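You operate a simulated robot arm through the tools that you are given. There is no shell and no other tool. Be economical: measure what you need, move in short steps, check, and stop when the job is done.

The job below is to be done with a simulated robot arm. You get a single attempt, and the scene is never put back.

## Task
Press the pins of blocks 56 and 29 in to 6 mm.
Fine: 56 first; set the depth dial, lock the table at HOLD for each press and leave it locked.

It is judged by the outcome, as a careful person would: the job done as asked, and still so three seconds after it is handed in. It fails if anything else is knocked over, pushed out of place, dropped, spilled or broken.

## Robot
A 7-joint arm with a two-finger parallel gripper, fixed in place. Base frame: the origin is at the foot of the arm, x ahead of it, y to its left, z up; the work surface is at about z = 85. Lengths are in cm, angles in degrees, forces in N, time in s.
With the tool pointing down near the work surface it reaches from about 24 to 68 cm from the base axis. Its first joint turns from -66.0 to 66.0 degrees. Payload 2.4 kg.
The TCP is the grasp point between the finger pads, 3 cm short of the fingertips. In the tool frame z runs along the fingers and y along their closing line. Largest opening 9.4 cm; finger width 2.8, thickness 1; the body of the gripper, 5 by 9.6 cm, starts 5.5 cm behind the TCP.
Orientation is that of the tool frame in the base frame, as a unit quaternion [x, y, z, w]. With the fingers straight down and closing along the base's y, the tool's x points along the base's -x, its y along +y and its z along -z.

## Interface
- The arm moves only by the tool drive_tool. Its argument "rows" is a list of rows, each a list of 7 numbers: the shift along the tool's x, y, z in m, then the turn, a rotation vector about the tool's x, y, z in degrees, then the finger opening in m, from 0 to 0.094. In form: [[dx, dy, dz, rx, ry, rz, grip], ...]. A call has 1 to 20 rows; each row shifts and turns the commanded pose from where the row before left it, along the tool's axes as they then stand. Rows are played at 5 a second. More than 5 cm and 8.6 degrees between two rows, or a gripper value outside its range, and nothing of the call is played. A pose out of reach is approached as far as the arm can. The call stops where the force on the tool passes 40 N (or 10 N more than at its start, if that is more) or the arm is blocked; 0.2 s more then pass. The fingers move at their own pace (about 15.3 cm/s each) and stop on an object; they squeeze with about 30 N. The grip force told is the motor's: it shows also when the fingers shut on nothing. Time passes only in rows, and 0.2 s behind the last, so rows that do not move let the fingers close. The reply holds the time, the measured pose of the TCP, the force on the tool along the base axes, the opening and the grip force, in the units named above and with some noise, with the torque about the TCP (base axes, N m) and any sound that the robot's microphone picked up, and new pictures: "show" is both (left out), scene, wrist or none.
- Cameras (640 x 400 px; columns grow to the right, rows downward): "scene" is fixed at [0.81, 45.21, 145.5]; the picture's right is [-0.95, -0.31, 0.00], its down [-0.14, 0.44, -0.88] and it looks along [0.27, -0.84, -0.47] (base axes); focal length 344 px, centre (320, 200). "wrist" rides on the gripper at [7.6, 1.4, -10.3] in the tool frame; the picture's right is [-0.18, 0.98, 0.00], its down [-0.75, -0.14, -0.64] and it looks along [-0.63, -0.12, 0.77] (tool axes); focal length 243 px, centre (320, 200). There is no depth. A picture from a camera that has moved, and an enlarged one, comes with that camera's place and axes in the base frame and with its lens.
- zoom(camera, box): a new picture of the part [left, top, right, bottom] of that camera's present view, enlarged. It takes no simulated time.
- hand_in(): hands the job in; it is judged then, once.

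Work in short steps. Places have to be worked out from the pictures, the camera data and where the tool is seen: move nearer, look again, correct. Check each grasp and each placing, and mend what went wrong. You have 120 turns and 200 pictures in all, those below and enlarged ones among them. Open the gripper and draw the arm clear of the work before you hand the job in, unless the task says otherwise; then end with one line.

The tools are called after "Call:" as name(argument=value, ...) on one line, values as JSON. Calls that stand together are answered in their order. drive_tool: Moves the arm, as the interface text tells. Its arguments: {"type":"object","properties":{"rows":{"type":"array","items":{"type":"array","items":{"type":"number"}}},"show":{"type":"string","enum":["both","scene","wrist","none"]}},"required":["rows"]} The other tools are called the same way: zoom (camera, box) takes an enlarged picture of a part of a camera's view; hand_in () hands the job in.

At the start:

```text
time_s: 0.0
position: [34.12, -1.15, 126.91]
tcp_rot: [0.0, 1.0, 0.0, 0.0]
ft_force: [-0.2, 0.4, 0.5]
torque: [0.0, -0.05, -0.01]
finger_gap: 9.39
grasp_force: 0.1
```

scene: 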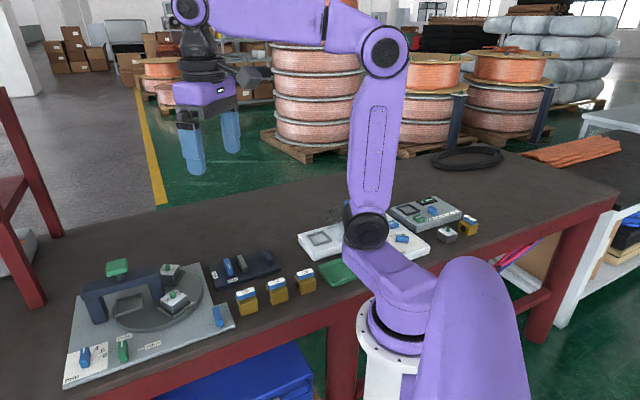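
wrist: 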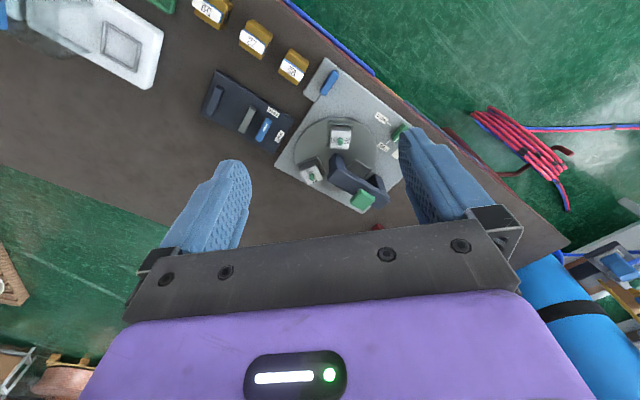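

I see a press fixture with a rotating table on the left of the scene view; I look closer at it and at the blocks before moving.

Call:
zoom(camera="scene", box=[60, 240, 240, 390])

Call:
zoom(camera="wrist", box=[180, 0, 420, 220])

Call:
zoom(camera="scene", box=[200, 190, 490, 320])

```text
2.67 times, centred on (150, 315) of scene
camera zoom: at [0.81, 45.21, 145.5], right [-0.95, -0.31, 0.0], down [-0.14, 0.44, -0.88], along [0.27, -0.84, -0.47], focal length 918 px, centre (773, -107)
```

zoom: 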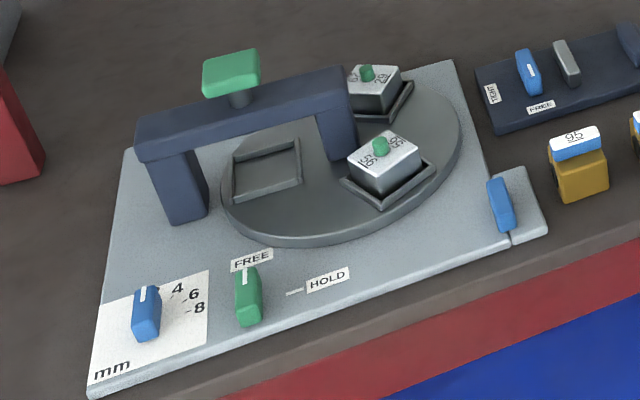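

```text
1.82 times, centred on (300, 110) of wrist
camera zoom: at [26.51, 0.34, 137.18], right [0.18, 0.98, 0.0], down [0.75, -0.14, 0.64], along [0.63, -0.12, -0.77], focal length 441 px, centre (356, 364)
```

zoom: 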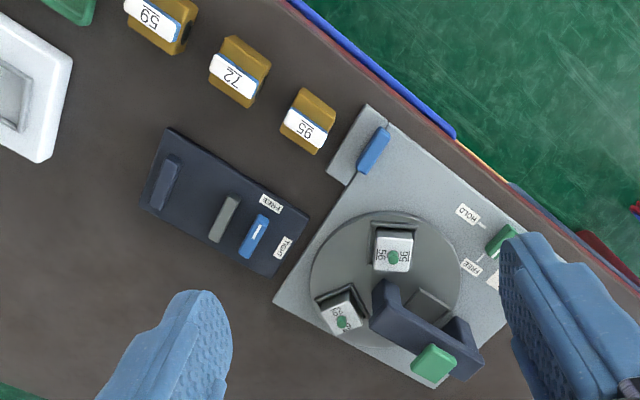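

```text
2.21 times, centred on (345, 255) of scene
camera zoom: at [0.81, 45.21, 145.5], right [-0.95, -0.31, 0.0], down [-0.14, 0.44, -0.88], along [0.27, -0.84, -0.47], focal length 759 px, centre (265, 79)
```

zoom: 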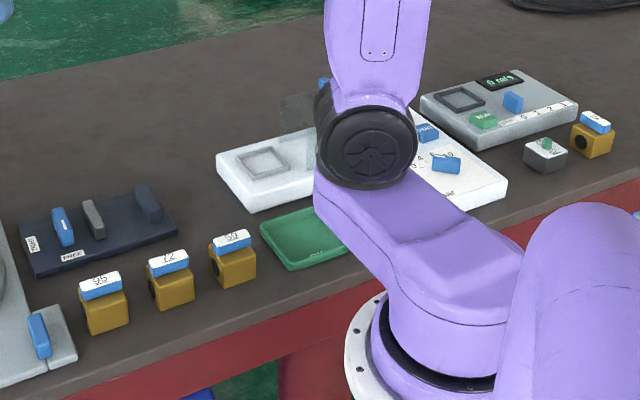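

The fixture sits around x 50–62, y 0–17 (press button ≈ (61, 2.5, ~97)). I move the wrist camera nearer to see the dial, lock knob and table properly.

Call:
drive_tool(rows=[[-0.01, 0.018, 0.04, 0, 0, 0, 0.094], [-0.01, 0.018, 0.04, 0, 0, 0, 0.094], [-0.01, 0.018, 0.04, 0, 0, 0, 0.094], [-0.01, 0.018, 0.04, 0, 0, 0, 0.094], [-0.01, 0.018, 0.03, 0, 0, 0, 0.094]])

```text
time_s: 1.2
position: [39.18, 7.94, 108.05]
tcp_rot: [0.0, 1.0, -0.001, 0.0]
ft_force: [-0.5, 0.3, 0.6]
torque: [0.0, -0.01, 0.01]
finger_gap: 9.38
grasp_force: 0.0
camera wrist: at [31.6, 9.39, 118.23], right [0.18, 0.98, 0.0], down [0.75, -0.14, 0.64], along [0.63, -0.12, -0.77], focal length 243 px, centre (320, 200)
```

scene: 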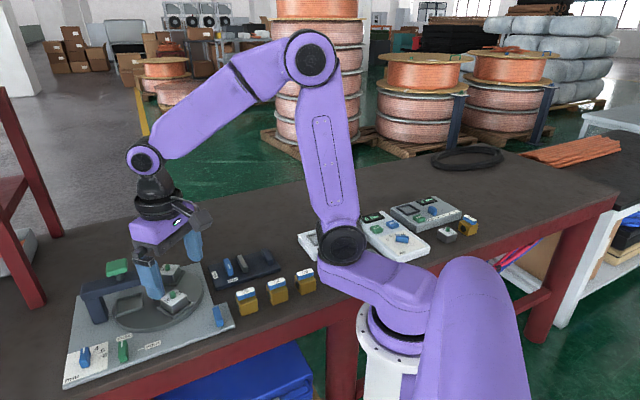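
wrist: 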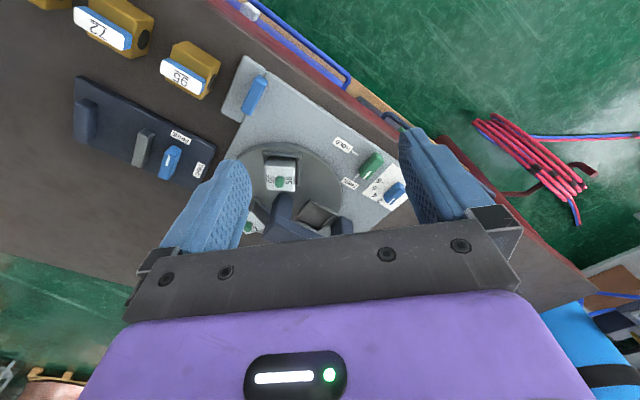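

Call:
zoom(camera="wrist", box=[220, 40, 420, 240])

Call:
zoom(camera="scene", box=[60, 320, 180, 395])

```text
2.00 times, centred on (320, 140) of wrist
camera zoom: at [31.6, 9.39, 118.23], right [0.18, 0.98, 0.0], down [0.75, -0.14, 0.64], along [0.63, -0.12, -0.77], focal length 485 px, centre (320, 320)
```

zoom: 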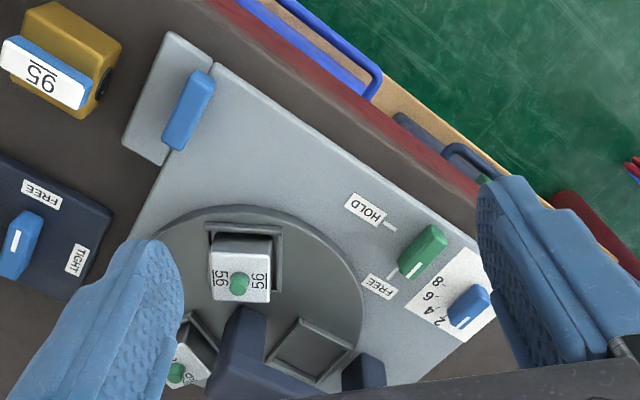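

```text
5.33 times, centred on (120, 358) of scene
camera zoom: at [0.81, 45.21, 145.5], right [-0.95, -0.31, 0.0], down [-0.14, 0.44, -0.88], along [0.27, -0.84, -0.47], focal length 1835 px, centre (1387, -640)
```

zoom: 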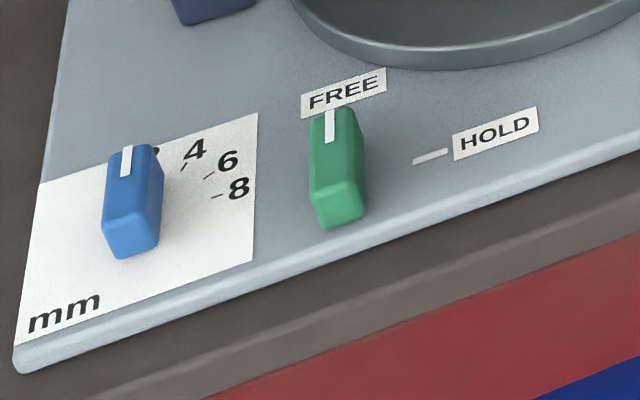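

The dial (blue, pointer at the low end near 2) is about (56.7,16.7) and the lock (green, at FREE) about (50.9,13.3), both pointing roughly −45°. I move above the dial with the fingers turned across it, and look.

Call:
drive_tool(rows=[[-0.035, 0.0175, 0.013, 0, 0, 0, 0.094], [-0.035, 0.0175, 0.013, 0, 0, 0, 0.05], [-0.035, 0.0175, 0.013, 0, 0, 0, 0.05], [-0.035, 0.0175, 0.013, 0, 0, 0, 0.05], [-0.035, 0.0175, 0.013, 0, 0, 0, 0.05], [0, 0, 0, 0, 0, 7.5, 0.05], [0, 0, 0, 0, 0, 7.5, 0.05], [0, 0, 0, 0, 0, 7.5, 0.05], [0, 0, 0, 0, 0, 7.5, 0.05], [0, 0, 0, 0, 0, 7.5, 0.05], [0, 0, 0, 0, 0, 7.5, 0.05]])

Call:
zoom(camera="wrist", box=[180, 60, 480, 260])

Call:
zoom(camera="scene", box=[40, 240, 240, 390])

```text
time_s: 3.6
position: [56.74, 16.56, 101.48]
tcp_rot: [0.383, 0.924, 0.0, 0.0]
ft_force: [-0.1, -0.4, 0.2]
torque: [0.0, -0.01, 0.03]
finger_gap: 5.0
grasp_force: 0.1
camera wrist: at [52.27, 23.06, 111.71], right [0.83, 0.56, 0.0], down [0.43, -0.63, 0.64], along [0.36, -0.53, -0.77], focal length 243 px, centre (320, 200)
```

scene: 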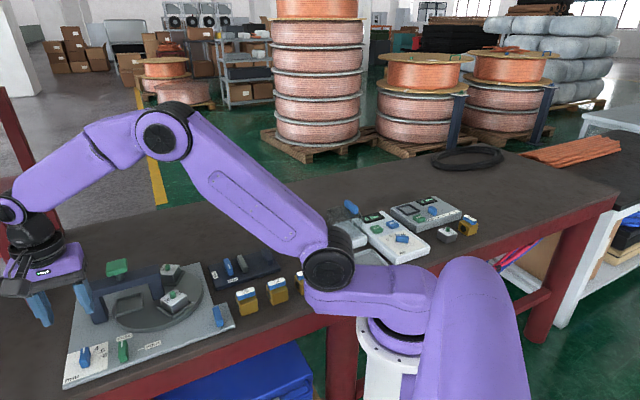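
wrist: 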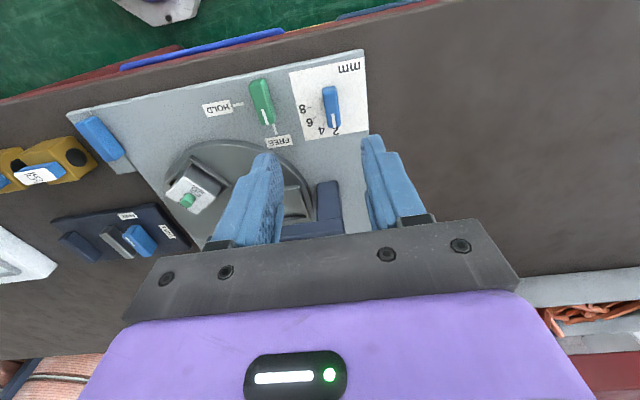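

```text
2.00 times, centred on (330, 160) of wrist
camera zoom: at [52.27, 23.06, 111.71], right [0.83, 0.56, 0.0], down [0.43, -0.63, 0.64], along [0.36, -0.53, -0.77], focal length 485 px, centre (300, 280)
```

zoom: 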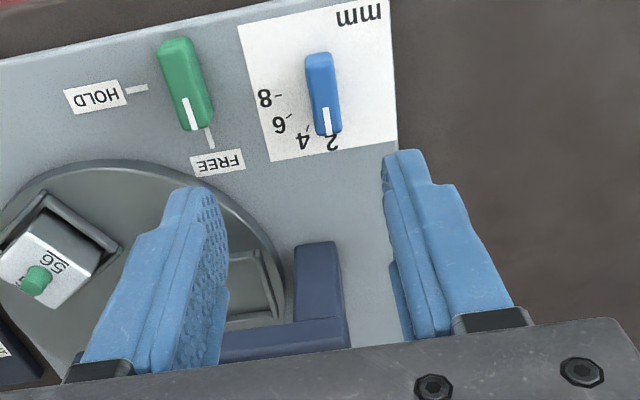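

```text
2.67 times, centred on (140, 315) of scene
camera zoom: at [0.81, 45.21, 145.5], right [-0.95, -0.31, 0.0], down [-0.14, 0.44, -0.88], along [0.27, -0.84, -0.47], focal length 918 px, centre (800, -107)
```

zoom: 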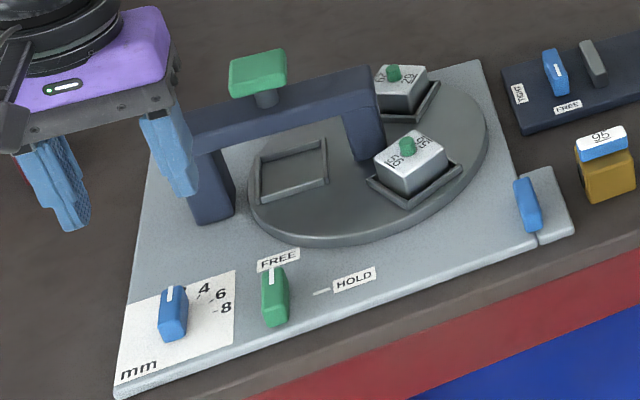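

Triangulated: dial centre ≈ (57.7,16.85), pointing −47°, top ≈ 88; the 6 tick is ~50° further clockwise. I go down over it and check alignment.

Call:
drive_tool(rows=[[-0.0024, 0.0044, 0.03, 0, 0, 0, 0.04], [-0.0024, 0.0044, 0.035, 0, 0, 0, 0.04], [0, 0, 0.03, 0, 0, 2, 0.04], [0, 0, 0, 0, 0, 0, 0.04]])

Call:
zoom(camera="wrist", box=[180, 80, 480, 280])

Call:
zoom(camera="scene", box=[40, 290, 180, 390])

```text
time_s: 4.6
position: [57.46, 17.0, 91.88]
tcp_rot: [0.4, 0.917, 0.0, 0.0]
ft_force: [0.0, -0.4, 0.9]
torque: [0.0, -0.02, -0.01]
finger_gap: 4.03
grasp_force: 0.0
camera wrist: at [53.41, 23.53, 102.15], right [0.84, 0.54, 0.0], down [0.41, -0.65, 0.64], along [0.34, -0.54, -0.77], focal length 243 px, centre (320, 200)
```

scene: 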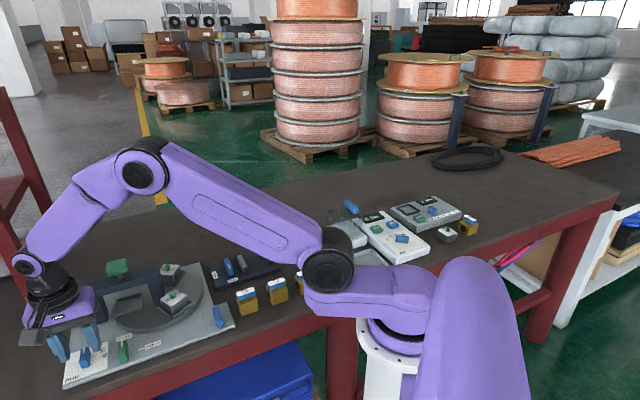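
wrist: 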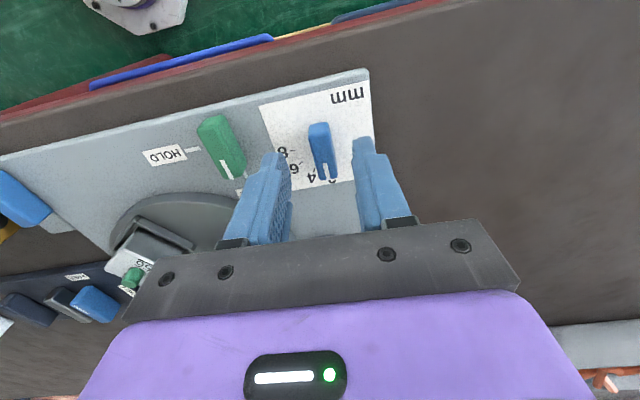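

```text
2.00 times, centred on (330, 180) of wrist
camera zoom: at [53.41, 23.53, 102.15], right [0.84, 0.54, 0.0], down [0.41, -0.65, 0.64], along [0.34, -0.54, -0.77], focal length 485 px, centre (300, 240)
```

zoom: 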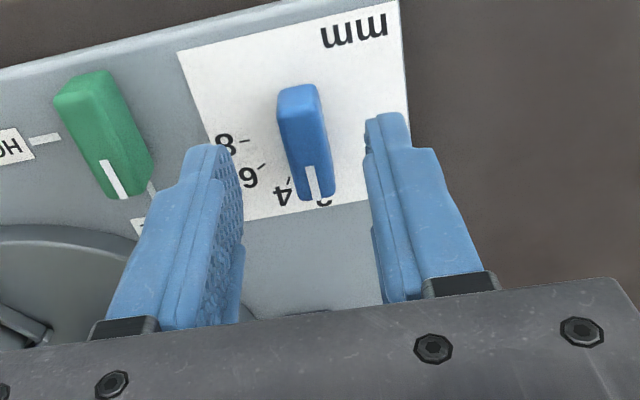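

```text
4.00 times, centred on (110, 340) of scene
camera zoom: at [0.81, 45.22, 145.5], right [-0.95, -0.31, 0.0], down [-0.14, 0.44, -0.88], along [0.27, -0.84, -0.47], focal length 1376 px, centre (1160, -360)
```

zoom: 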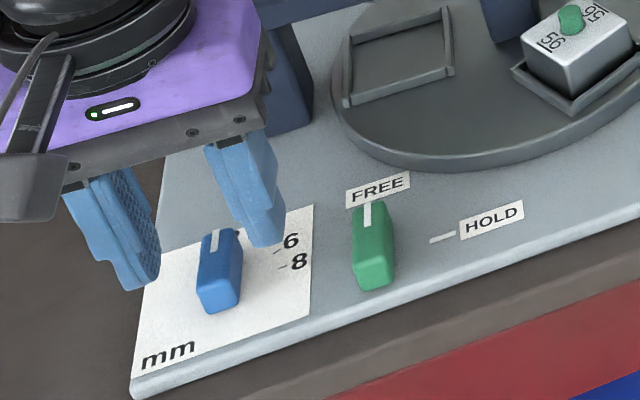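

Fingers straddle the dial. I lower 1.8 cm with a small correction and close.

Call:
drive_tool(rows=[[-0.0005, 0.0014, 0.01, 0, 0, 0, 0.04], [0, 0, 0.009, 0, 0, 0, 0.04], [0, 0, 0, 0, 0, 0, 0.0], [0, 0, 0, 0, 0, 0, 0.0], [0, 0, 0, 0, 0, 0, 0.0]], show="wrist")

Call:
zoom(camera="scene", box=[40, 290, 180, 390])

```text
time_s: 5.8
position: [57.8, 17.01, 90.0]
tcp_rot: [0.399, 0.917, 0.0, 0.001]
ft_force: [7.0, 4.0, -6.1]
torque: [-0.16, -0.33, 0.09]
finger_gap: 1.38
grasp_force: 45.4
camera wrist: at [53.6, 23.55, 100.25], right [0.84, 0.54, 0.0], down [0.41, -0.65, 0.64], along [0.35, -0.54, -0.77], focal length 243 px, centre (320, 200)
```

wrist: 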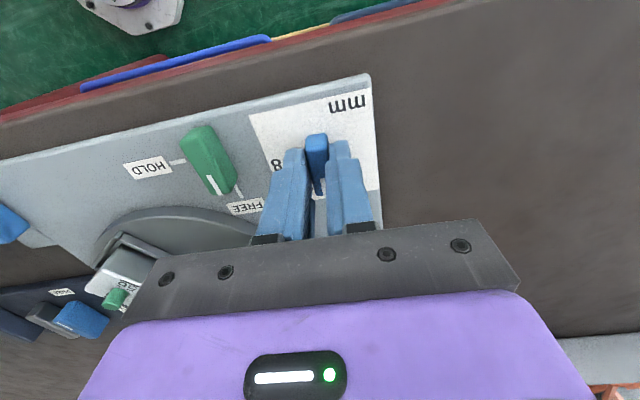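

```text
4.00 times, centred on (110, 340) of scene
camera zoom: at [0.84, 45.23, 145.5], right [-0.95, -0.31, 0.0], down [-0.14, 0.44, -0.88], along [0.27, -0.84, -0.47], focal length 1376 px, centre (1160, -360)
```

zoom: 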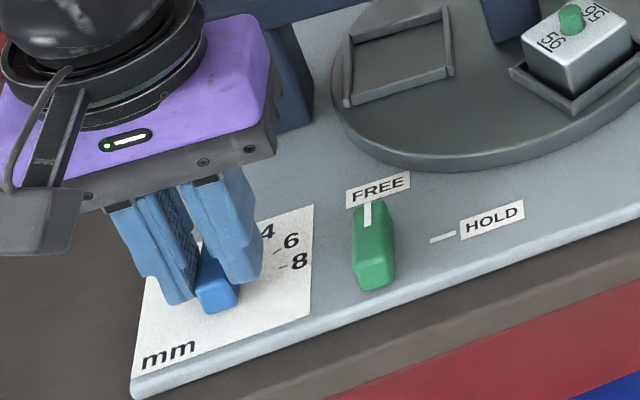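

Gripped the dial. Turn it clockwise 49° with a slight recentering and check.

Call:
drive_tool(rows=[[0, 0.0015, -0.0005, 0, 0, 0, 0.0], [0, 0, 0, 0, 0, 7, 0.0], [0, 0, 0, 0, 0, 7, 0.0], [0, 0, 0, 0, 0, 7, 0.0], [0, 0, 0, 0, 0, 7, 0.0], [0, 0, 0, 0, 0, 7, 0.0], [0, 0, 0, 0, 0, 7, 0.0], [0, 0, 0, 0, 0, 7, 0.0], [0, 0, 0, 0, 0, 0, 0.0]], show="wrist")

Call:
zoom(camera="wrist", box=[200, 80, 440, 240])

Call:
zoom(camera="scene", box=[40, 290, 180, 390])

```text
time_s: 7.8
position: [57.98, 17.11, 89.94]
tcp_rot: [0.744, 0.668, 0.003, 0.001]
ft_force: [25.5, 1.1, -24.4]
torque: [-1.01, -0.21, 0.08]
finger_gap: 1.38
grasp_force: 45.1
camera wrist: at [60.22, 24.52, 100.29], right [0.96, -0.29, 0.01], down [-0.22, -0.73, 0.64], along [-0.18, -0.61, -0.77], focal length 243 px, centre (320, 200)
```

wrist: 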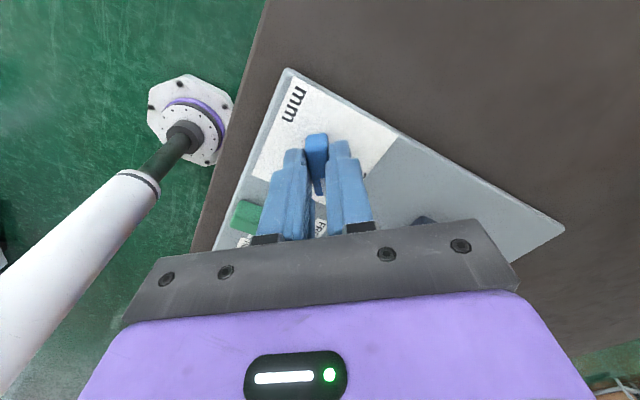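

```text
2.50 times, centred on (320, 160) of wrist
camera zoom: at [60.22, 24.52, 100.29], right [0.96, -0.29, 0.01], down [-0.22, -0.73, 0.64], along [-0.18, -0.61, -0.77], focal length 606 px, centre (320, 300)
```

zoom: 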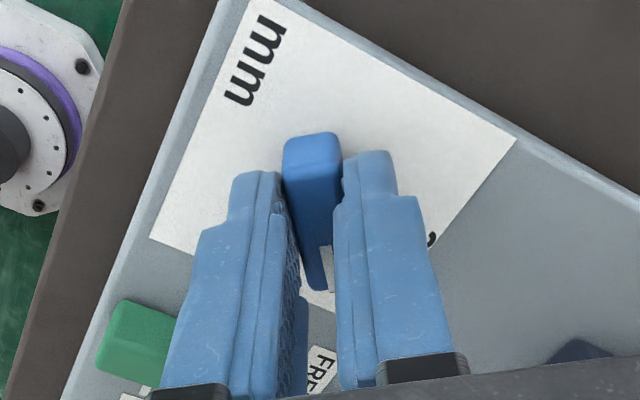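

```text
4.00 times, centred on (110, 340) of scene
camera zoom: at [0.92, 45.23, 145.5], right [-0.95, -0.31, 0.0], down [-0.14, 0.44, -0.88], along [0.27, -0.84, -0.47], focal length 1376 px, centre (1160, -360)
```

zoom: 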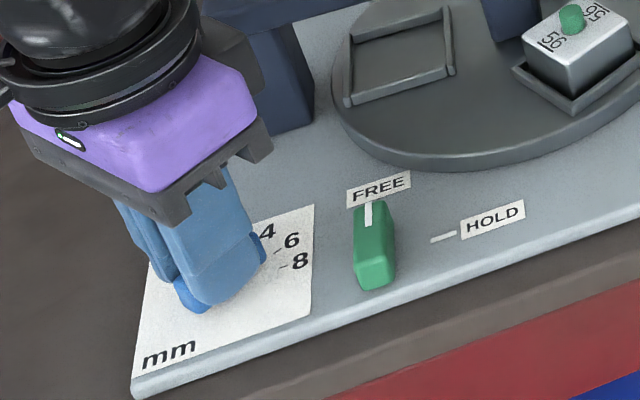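

Side force has grown to 25 N, so I let go here to relax it and look at where the dial points.

Call:
drive_tool(rows=[[0, 0, 0, 0, 0, 0, 0.03], [0, 0, -0.02, 0, 0, 0, 0.05], [0, 0, -0.03, 0, 0, 0, 0.06]], show="wrist")

Call:
zoom(camera="wrist", box=[200, 80, 440, 240])

Call:
zoom(camera="scene", box=[40, 290, 180, 390])

```text
time_s: 8.6
position: [57.67, 17.04, 95.09]
tcp_rot: [0.743, 0.669, 0.0, 0.0]
ft_force: [1.1, 0.0, 0.0]
torque: [0.01, -0.01, 0.0]
finger_gap: 6.0
grasp_force: 0.0
camera wrist: at [60.08, 24.55, 105.32], right [0.96, -0.29, 0.0], down [-0.22, -0.73, 0.64], along [-0.18, -0.62, -0.77], focal length 243 px, centre (320, 200)
```

wrist: 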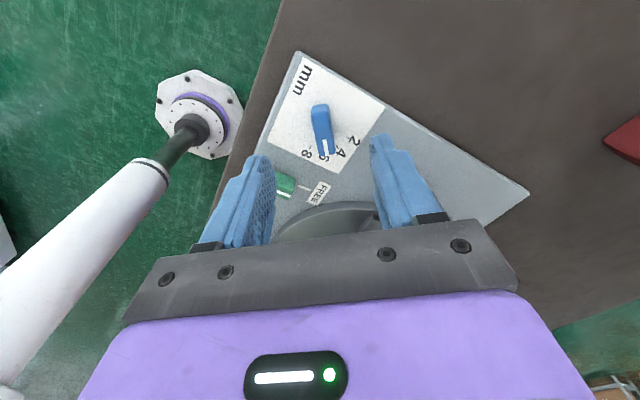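

```text
2.50 times, centred on (320, 160) of wrist
camera zoom: at [60.08, 24.55, 105.32], right [0.96, -0.29, 0.0], down [-0.22, -0.73, 0.64], along [-0.18, -0.62, -0.77], focal length 606 px, centre (320, 300)
```

zoom: 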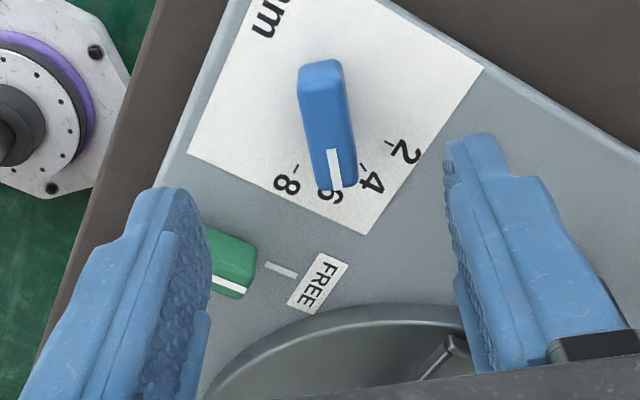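

```text
4.00 times, centred on (110, 340) of scene
camera zoom: at [0.81, 45.21, 145.5], right [-0.95, -0.31, 0.0], down [-0.14, 0.44, -0.88], along [0.27, -0.84, -0.47], focal length 1376 px, centre (1160, -360)
```

zoom: 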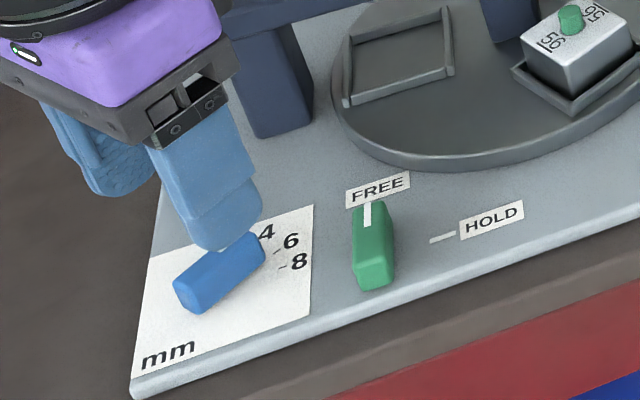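

Call:
zoom(camera="scene", box=[70, 335, 126, 375])

Call:
zoom(camera="wrist", box=[290, 90, 380, 170])

```text
10.00 times, centred on (98, 355) of scene
camera zoom: at [0.81, 45.21, 145.5], right [-0.95, -0.31, 0.0], down [-0.14, 0.44, -0.88], along [0.27, -0.84, -0.47], focal length 3441 px, centre (2540, -1350)
```

zoom: 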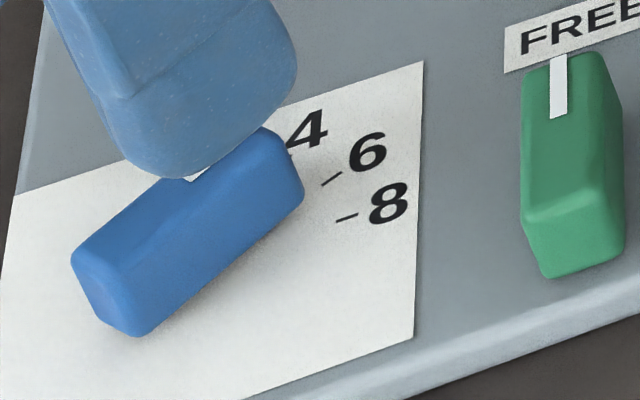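

```text
5.00 times, centred on (335, 130) of wrist
camera zoom: at [60.08, 24.55, 105.32], right [0.96, -0.29, 0.0], down [-0.22, -0.73, 0.64], along [-0.18, -0.62, -0.77], focal length 1213 px, centre (245, 550)
```

zoom: 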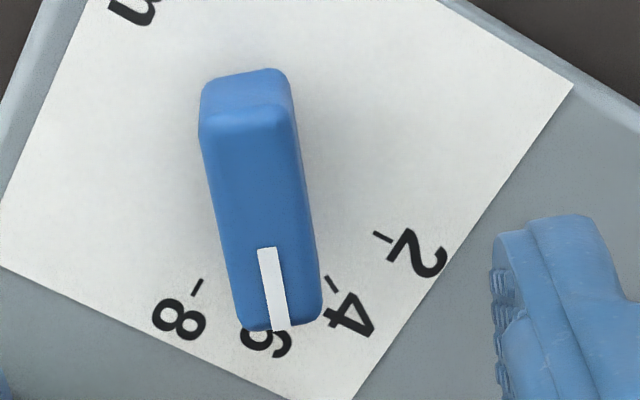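

Knob reads about −97° while the 6 tick looks about −103°. To be sure I put the camera straight above the dial.

Call:
drive_tool(rows=[[0, 0, -0.04, 0, 0, 0, 0.06], [-0.034, -0.0065, -0.02, 0, 0, 0, 0.06], [-0.034, -0.0065, 0, 0, 0, 0, 0.06]], show="wrist")

Call:
zoom(camera="wrist", box=[250, 0, 390, 90])

```text
time_s: 9.4
position: [55.72, 10.51, 101.23]
tcp_rot: [0.742, 0.67, 0.0, 0.0]
ft_force: [-0.5, -0.9, -0.8]
torque: [-0.04, 0.04, -0.02]
finger_gap: 6.0
grasp_force: 0.1
camera wrist: at [57.97, 17.99, 111.42], right [0.96, -0.29, 0.0], down [-0.22, -0.73, 0.64], along [-0.18, -0.62, -0.77], focal length 243 px, centre (320, 200)
```

wrist: 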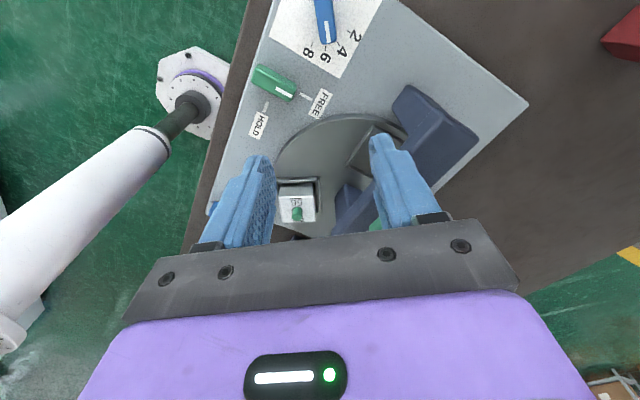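

```text
4.44 times, centred on (320, 45) of wrist
camera zoom: at [57.97, 17.99, 111.42], right [0.96, -0.29, 0.0], down [-0.22, -0.73, 0.64], along [-0.18, -0.62, -0.77], focal length 1078 px, centre (320, 889)
```

zoom: 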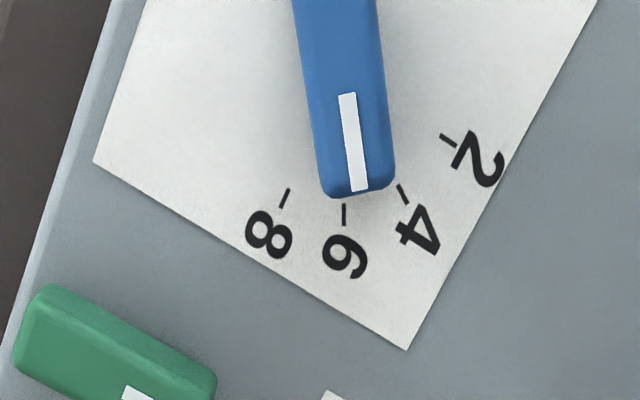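

The dial needs about 8° more clockwise. I return over it, regrip (shifting to the apparent centre (58.0,17.1)) and turn 8°.

Call:
drive_tool(rows=[[0.034, 0.008, 0, 0, 0, 0, 0.04], [0.034, 0.0083, 0.02, 0, 0, 0, 0.04], [0, 0, 0.04, 0, 0, 0, 0.04], [0, 0, 0.04, 0, 0, 0, 0.04], [0, 0, 0.0115, 0, 0, 0, 0.04], [0, 0, 0, 0, 0, 0, 0.0], [0, 0, 0, 0, 0, 0, 0.0], [0, 0, 0, 0, 0, 0, 0.0]], show="none")

```text
time_s: 11.2
position: [57.92, 16.99, 89.98]
tcp_rot: [0.743, 0.669, 0.0, -0.001]
ft_force: [-1.8, 0.1, -1.3]
torque: [0.11, 0.01, 0.0]
finger_gap: 1.37
grasp_force: 44.8
```

Centred well (force under 2 N). Turn 8°, release and go back to the overhead view.

Call:
drive_tool(rows=[[0, 0, 0, 0, 0, 4, 0.0], [0, 0, 0, 0, 0, 4, 0.0], [0, 0, 0, 0, 0, 0, 0.0], [0, 0, 0, 0, 0, 0, 0.04], [0, 0, -0.04, 0, 0, 0, 0.05], [0, 0, -0.04, 0, 0, 0, 0.06], [-0.034, 0, -0.03, 0, 0, 0, 0.06], [-0.034, 0, 0, 0, 0, 0, 0.06]], show="wrist")

Call:
zoom(camera="wrist", box=[250, 0, 390, 90])

```text
time_s: 13.0
position: [56.43, 10.44, 101.02]
tcp_rot: [0.788, 0.616, 0.0, 0.0]
ft_force: [-0.4, 0.5, -0.9]
torque: [-0.03, 0.0, 0.02]
finger_gap: 6.0
grasp_force: 0.0
camera wrist: at [59.69, 17.46, 111.28], right [0.91, -0.42, 0.0], down [-0.32, -0.7, 0.64], along [-0.27, -0.58, -0.77], focal length 243 px, centre (320, 200)
```

wrist: 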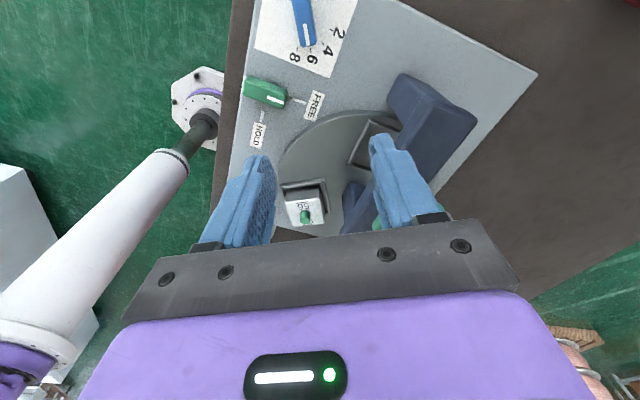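

```text
4.44 times, centred on (320, 45) of wrist
camera zoom: at [59.69, 17.46, 111.28], right [0.91, -0.42, 0.0], down [-0.32, -0.7, 0.64], along [-0.27, -0.58, -0.77], focal length 1078 px, centre (320, 889)
```

zoom: 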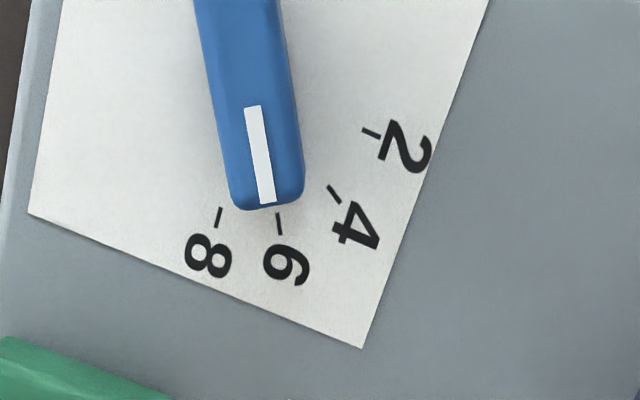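

Computed: pointer −103.6°, tick −102.6° from the centre – the dial is on 6. Next I raise, turn the tool back straight and look down on the rotary table.

Call:
drive_tool(rows=[[0, 0, -0.03, 0, 0, -8, 0.06], [0, 0, 0, 0, 0, -8, 0.06], [0, 0, 0, 0, 0, -8, 0.06], [0, 0, 0, 0, 0, -8, 0.03], [0, 0, 0, 0, 0, -8, 0], [0, 0, 0, 0, 0, -8, 0], [0, 0, 0, 0, 0, -8, 0], [0, 0, 0, 0, 0, -8, 0], [0, 0, 0, 0, 0, -8, 0], [0, 0, 0, 0, 0, -8, 0], [0, 0, 0, 0, 0, -8, 0], [0, 0, 0, 0, 0, -8, 0], [0, 0, 0, 0, 0, -8, 0], [-0.004, -0.046, 0, 0, 0, 0, 0], [-0.004, -0.046, 0, 0, 0, 0, 0], [-0.004, -0.046, 0, 0, 0, 0, 0]])

Call:
zoom(camera="wrist", box=[180, 0, 460, 200])

Call:
zoom(camera="scene", box=[70, 245, 230, 350])

```text
time_s: 16.4
position: [57.58, -3.38, 103.85]
tcp_rot: [-0.001, 1.0, 0.0, -0.001]
ft_force: [-0.6, -0.4, 0.1]
torque: [0.0, 0.0, 0.0]
finger_gap: 0.01
grasp_force: 30.0
camera wrist: at [50.04, -1.77, 114.08], right [0.18, 0.98, 0.0], down [0.75, -0.14, 0.64], along [0.63, -0.12, -0.77], focal length 243 px, centre (320, 200)
```

scene: 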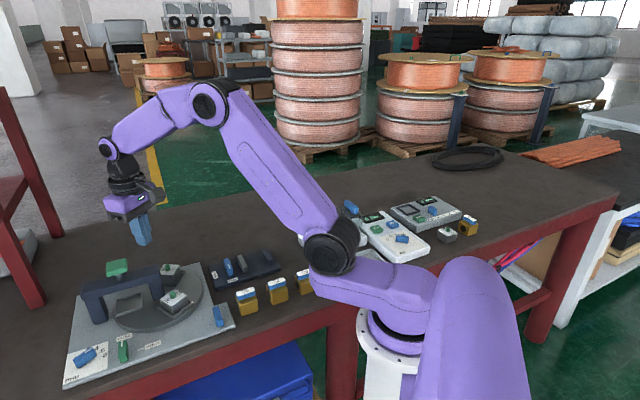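
wrist: 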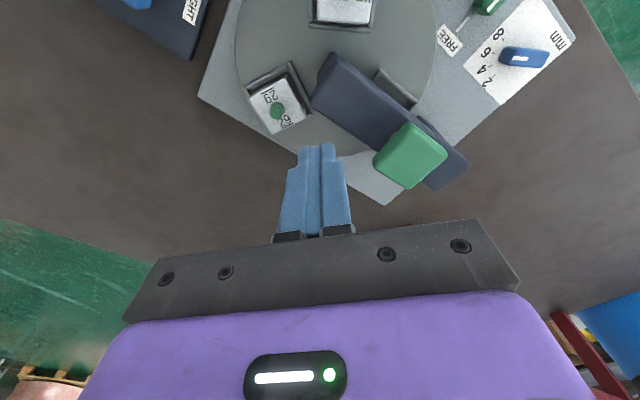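

```text
2.00 times, centred on (320, 100) of wrist
camera zoom: at [50.04, -1.77, 114.08], right [0.18, 0.98, 0.0], down [0.75, -0.14, 0.64], along [0.63, -0.12, -0.77], focal length 485 px, centre (320, 400)
```

zoom: 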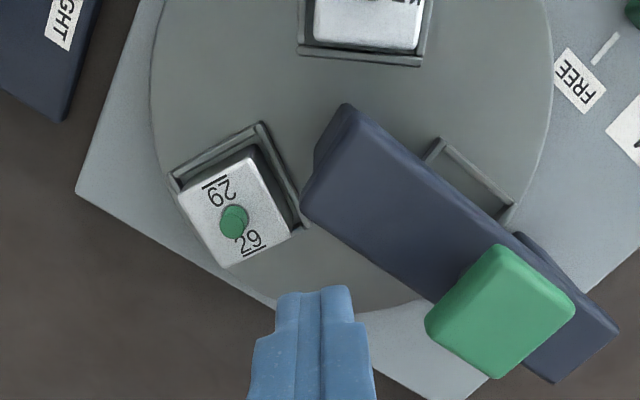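

```text
3.81 times, centred on (150, 298) of scene
camera zoom: at [0.81, 45.22, 145.5], right [-0.95, -0.31, 0.0], down [-0.14, 0.44, -0.88], along [0.27, -0.84, -0.47], focal length 1311 px, centre (968, -171)
```

zoom: 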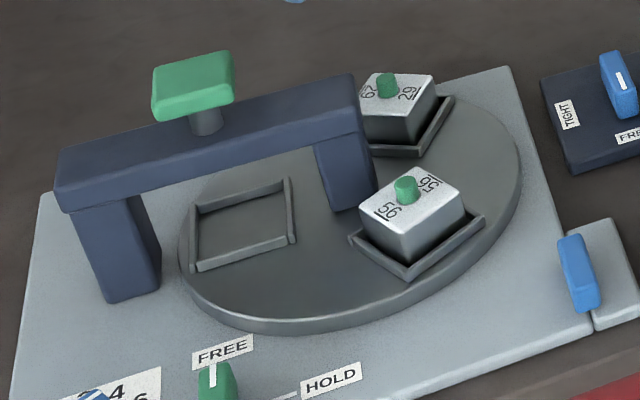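

The table hub is about (55.3,−1.4); nests sit at radius ~6.4 at −76° (29), 164° (56) and 44° (empty, under the press at (60.1,3.15)). I'll swing the table clockwise by pushing the nest/block of 29 sideways with closed fingers; first descend behind it and check.

Call:
drive_tool(rows=[[-0.039, -0.0307, 0, 0, 0, 0, 0], [0, 0, 0, 0, 0, -8, 0], [0, 0, 0, 0, 0, -8, 0], [0, 0, 0.04, 0, 0, 0, 0], [0, 0, 0.04, 0, 0, 0, 0], [0, 0, 0.02, 0, 0, 0, 0]])

Call:
zoom(camera="scene", box=[70, 225, 230, 330])

```text
time_s: 17.8
position: [61.66, -6.53, 93.94]
tcp_rot: [-0.139, 0.99, 0.0, 0.0]
ft_force: [-0.4, 0.5, 0.0]
torque: [-0.02, -0.02, 0.02]
finger_gap: 0.01
grasp_force: 30.2
camera wrist: at [53.89, -7.16, 104.12], right [-0.09, 1.0, 0.0], down [0.76, 0.07, 0.64], along [0.64, 0.06, -0.77], focal length 243 px, centre (320, 200)
```

scene: 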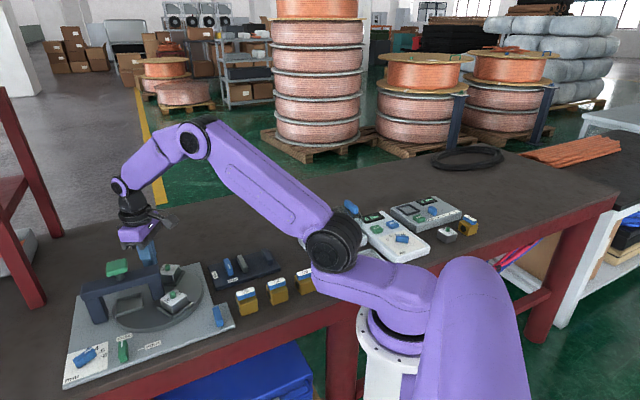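
wrist: 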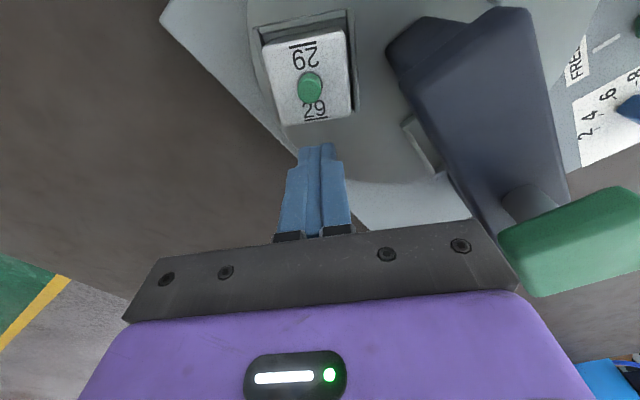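

```text
3.81 times, centred on (150, 278) of scene
camera zoom: at [0.81, 45.21, 145.5], right [-0.95, -0.31, 0.0], down [-0.14, 0.44, -0.88], along [0.27, -0.84, -0.47], focal length 1311 px, centre (968, -95)
```

zoom: 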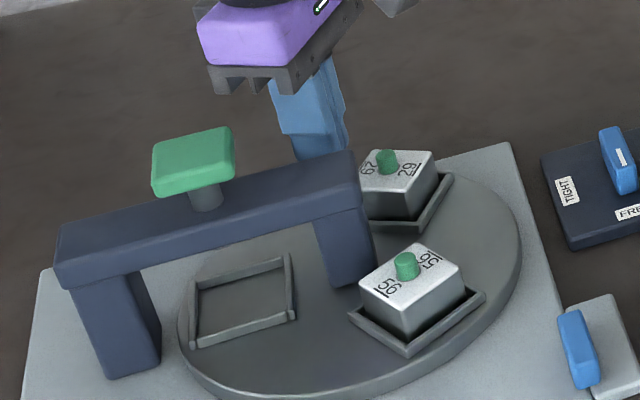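

Finger is in line behind block 29 with about 0.5 cm gap; the press head is ~2 cm clear of the gripper body. Lower 3 cm (tip z≈88) and push the first ~20° of arc.

Call:
drive_tool(rows=[[0, 0, 0.02, 0, 0, 0, 0], [0, 0, 0.01, 0, 0, 0, 0], [0.005, 0, 0, 0, 0, 0, 0], [0.005, 0, 0, 0, 0, 0, 0]])

Call:
zoom(camera="scene", box=[70, 225, 230, 330])

```text
time_s: 18.8
position: [60.84, -6.93, 91.17]
tcp_rot: [-0.139, 0.99, -0.001, 0.005]
ft_force: [8.8, -5.2, 30.2]
torque: [-0.14, 0.13, -0.16]
finger_gap: 0.0
grasp_force: 29.7
camera wrist: at [53.04, -7.6, 101.32], right [-0.09, 1.0, 0.0], down [0.76, 0.07, 0.65], along [0.65, 0.06, -0.76], focal length 243 px, centre (320, 200)
```

scene: 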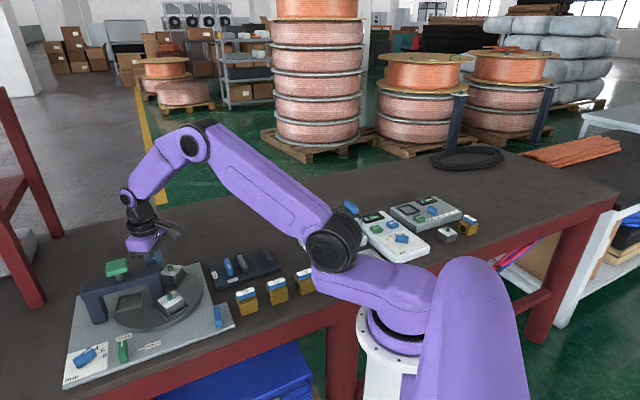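
wrist: 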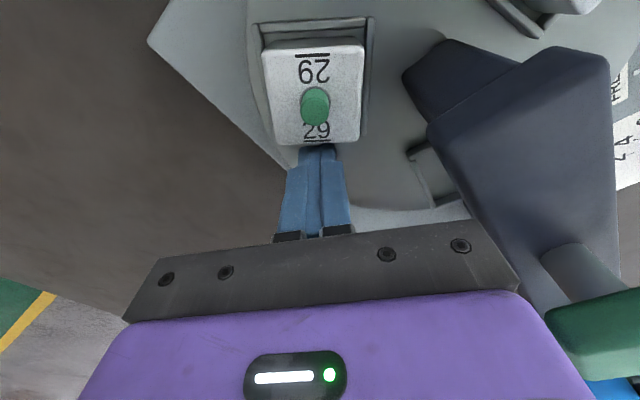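

```text
3.81 times, centred on (150, 278) of scene
camera zoom: at [0.78, 45.21, 145.51], right [-0.95, -0.31, 0.0], down [-0.14, 0.44, -0.88], along [0.27, -0.84, -0.47], focal length 1311 px, centre (968, -95)
```

zoom: 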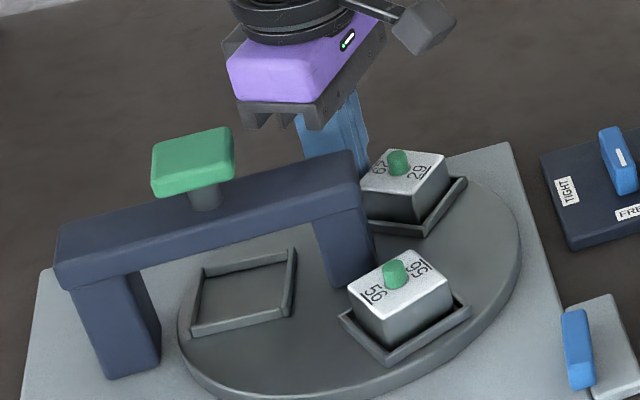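

The tip touched the disc (30 N at tip z≈88.1), and the table has begun to turn freely. I raise 4 mm and sweep 52° along the arc about the hub.

Call:
drive_tool(rows=[[0, 0, -0.004, 0, 0, 0, 0], [0.00925, -0.00436, 0, 0, 0, 7.5, 0], [0.00925, -0.00436, 0, 0, 0, 7.5, 0], [0.00925, -0.00436, 0, 0, 0, 7.5, 0], [0.00925, -0.00436, 0, 0, 0, 7.5, 0], [0.00925, -0.00436, 0, 0, 0, 7.5, 0], [0.00925, -0.00436, 0, 0, 0, 7.5, 0], [0.00925, -0.00436, 0, 0, 0, 7.5, 0]])

Call:
zoom(camera="scene", box=[70, 225, 230, 330])

```text
time_s: 20.6
position: [54.03, -9.05, 91.33]
tcp_rot: [0.314, 0.949, 0.0, 0.0]
ft_force: [-0.5, 0.5, 0.1]
torque: [0.0, -0.04, 0.0]
finger_gap: 0.02
grasp_force: 30.1
camera wrist: at [48.85, -3.25, 101.58], right [0.73, 0.68, 0.0], down [0.52, -0.56, 0.64], along [0.44, -0.47, -0.77], focal length 243 px, centre (320, 200)
```

scene: 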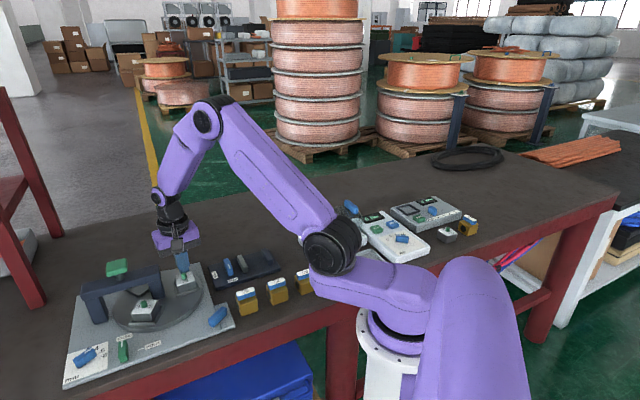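
wrist: 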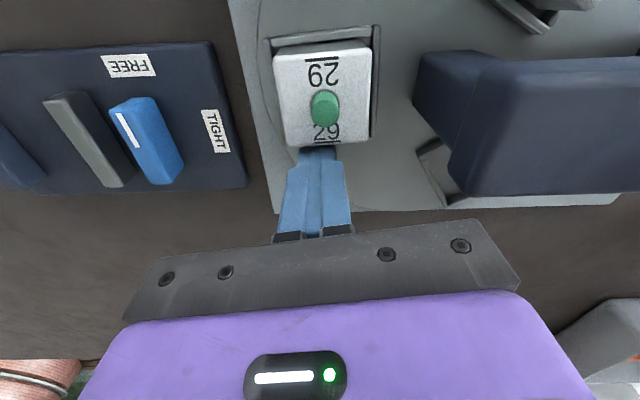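

```text
3.81 times, centred on (150, 278) of scene
camera zoom: at [0.81, 45.21, 145.5], right [-0.95, -0.31, 0.0], down [-0.14, 0.44, -0.88], along [0.27, -0.84, -0.47], focal length 1311 px, centre (968, -95)
```

zoom: 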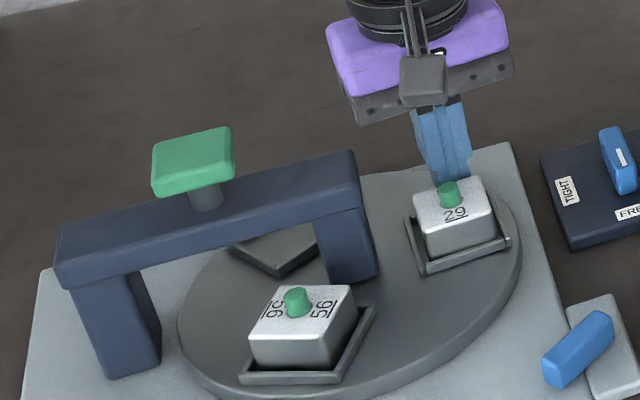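

The table follows nicely; the blue corner knob turns with it (table crank). Continue another 60° along the arc.

Call:
drive_tool(rows=[[0.00925, -0.00436, 0, 0, 0, 7.5, 0], [0.00925, -0.00436, 0, 0, 0, 7.5, 0], [0.00925, -0.00436, 0, 0, 0, 7.5, 0], [0.00925, -0.00436, 0, 0, 0, 7.5, 0], [0.00925, -0.00436, 0, 0, 0, 7.5, 0], [0.00925, -0.00436, 0, 0, 0, 7.5, 0], [0.00925, -0.00436, 0, 0, 0, 7.5, 0]])

Call:
zoom(camera="scene", box=[70, 245, 230, 350])

```text
time_s: 22.2
position: [48.29, -5.17, 91.33]
tcp_rot: [0.702, 0.712, 0.0, 0.0]
ft_force: [0.0, 0.1, 0.4]
torque: [-0.01, -0.01, -0.02]
finger_gap: 0.0
grasp_force: 30.0
camera wrist: at [49.69, 2.5, 101.58], right [0.99, -0.17, 0.0], down [-0.13, -0.76, 0.64], along [-0.11, -0.63, -0.77], focal length 243 px, centre (320, 200)
```

scene: 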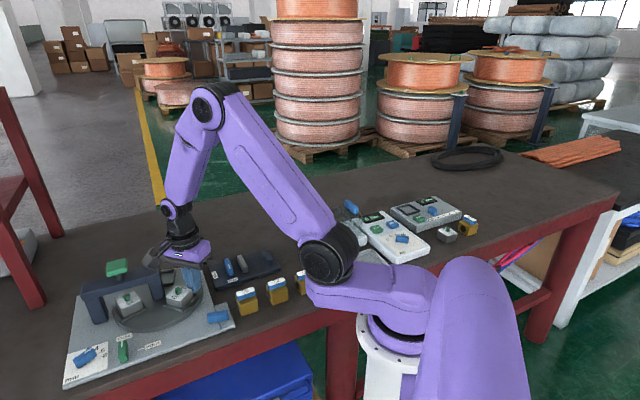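
wrist: 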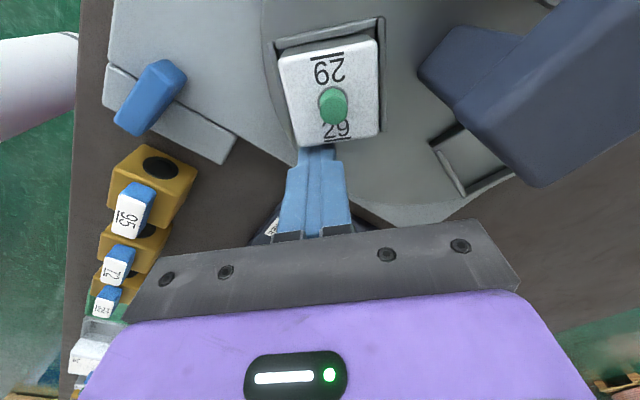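

```text
3.81 times, centred on (150, 298) of scene
camera zoom: at [0.81, 45.21, 145.5], right [-0.95, -0.31, 0.0], down [-0.14, 0.44, -0.88], along [0.27, -0.84, -0.47], focal length 1311 px, centre (968, -171)
```

zoom: 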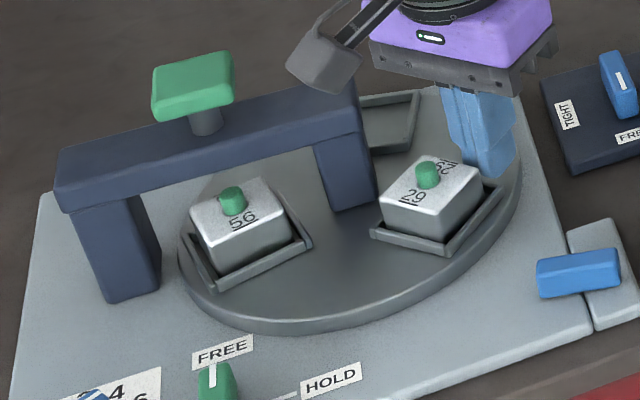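

Compared with the initial nest positions about 13° remain. I push 11° further and compare.

Call:
drive_tool(rows=[[0.0068, -0.0033, 0, 0, 0, 5.5, 0], [0.0068, -0.0033, 0, 0, 0, 5.5, 0], [0, 0, 0, 0, 0, 0, 0]], show="wrist")

Call:
zoom(camera="scene", box=[70, 245, 230, 350])

```text
time_s: 23.0
position: [47.78, -3.68, 91.27]
tcp_rot: [0.767, 0.642, 0.0, -0.001]
ft_force: [-0.7, 0.1, -0.2]
torque: [0.01, -0.02, -0.01]
finger_gap: 0.02
grasp_force: 29.6
camera wrist: at [50.5, 3.53, 101.58], right [0.94, -0.35, 0.0], down [-0.27, -0.72, 0.64], along [-0.23, -0.6, -0.77], focal length 243 px, centre (320, 200)
```

wrist: 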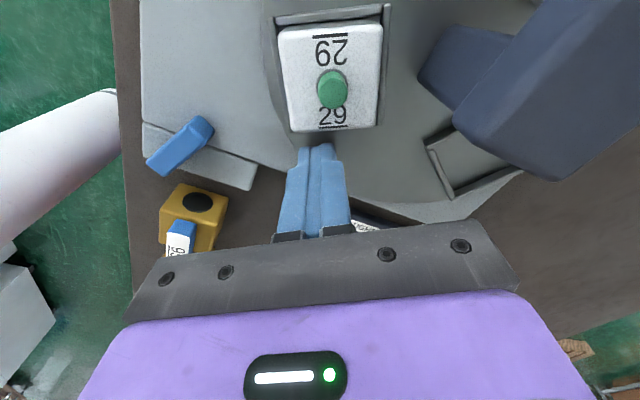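

```text
3.81 times, centred on (150, 298) of scene
camera zoom: at [0.81, 45.22, 145.5], right [-0.95, -0.31, 0.0], down [-0.14, 0.44, -0.88], along [0.27, -0.84, -0.47], focal length 1311 px, centre (968, -171)
```

zoom: 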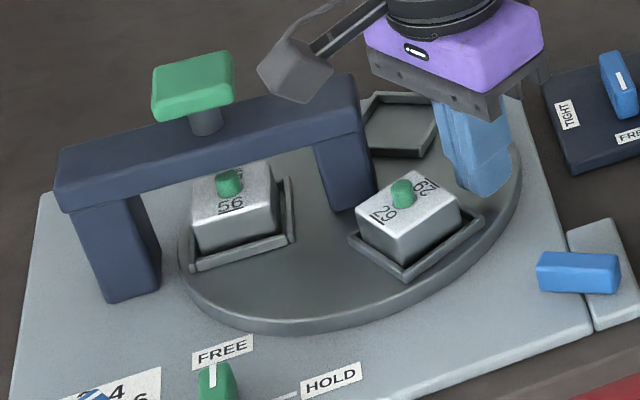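

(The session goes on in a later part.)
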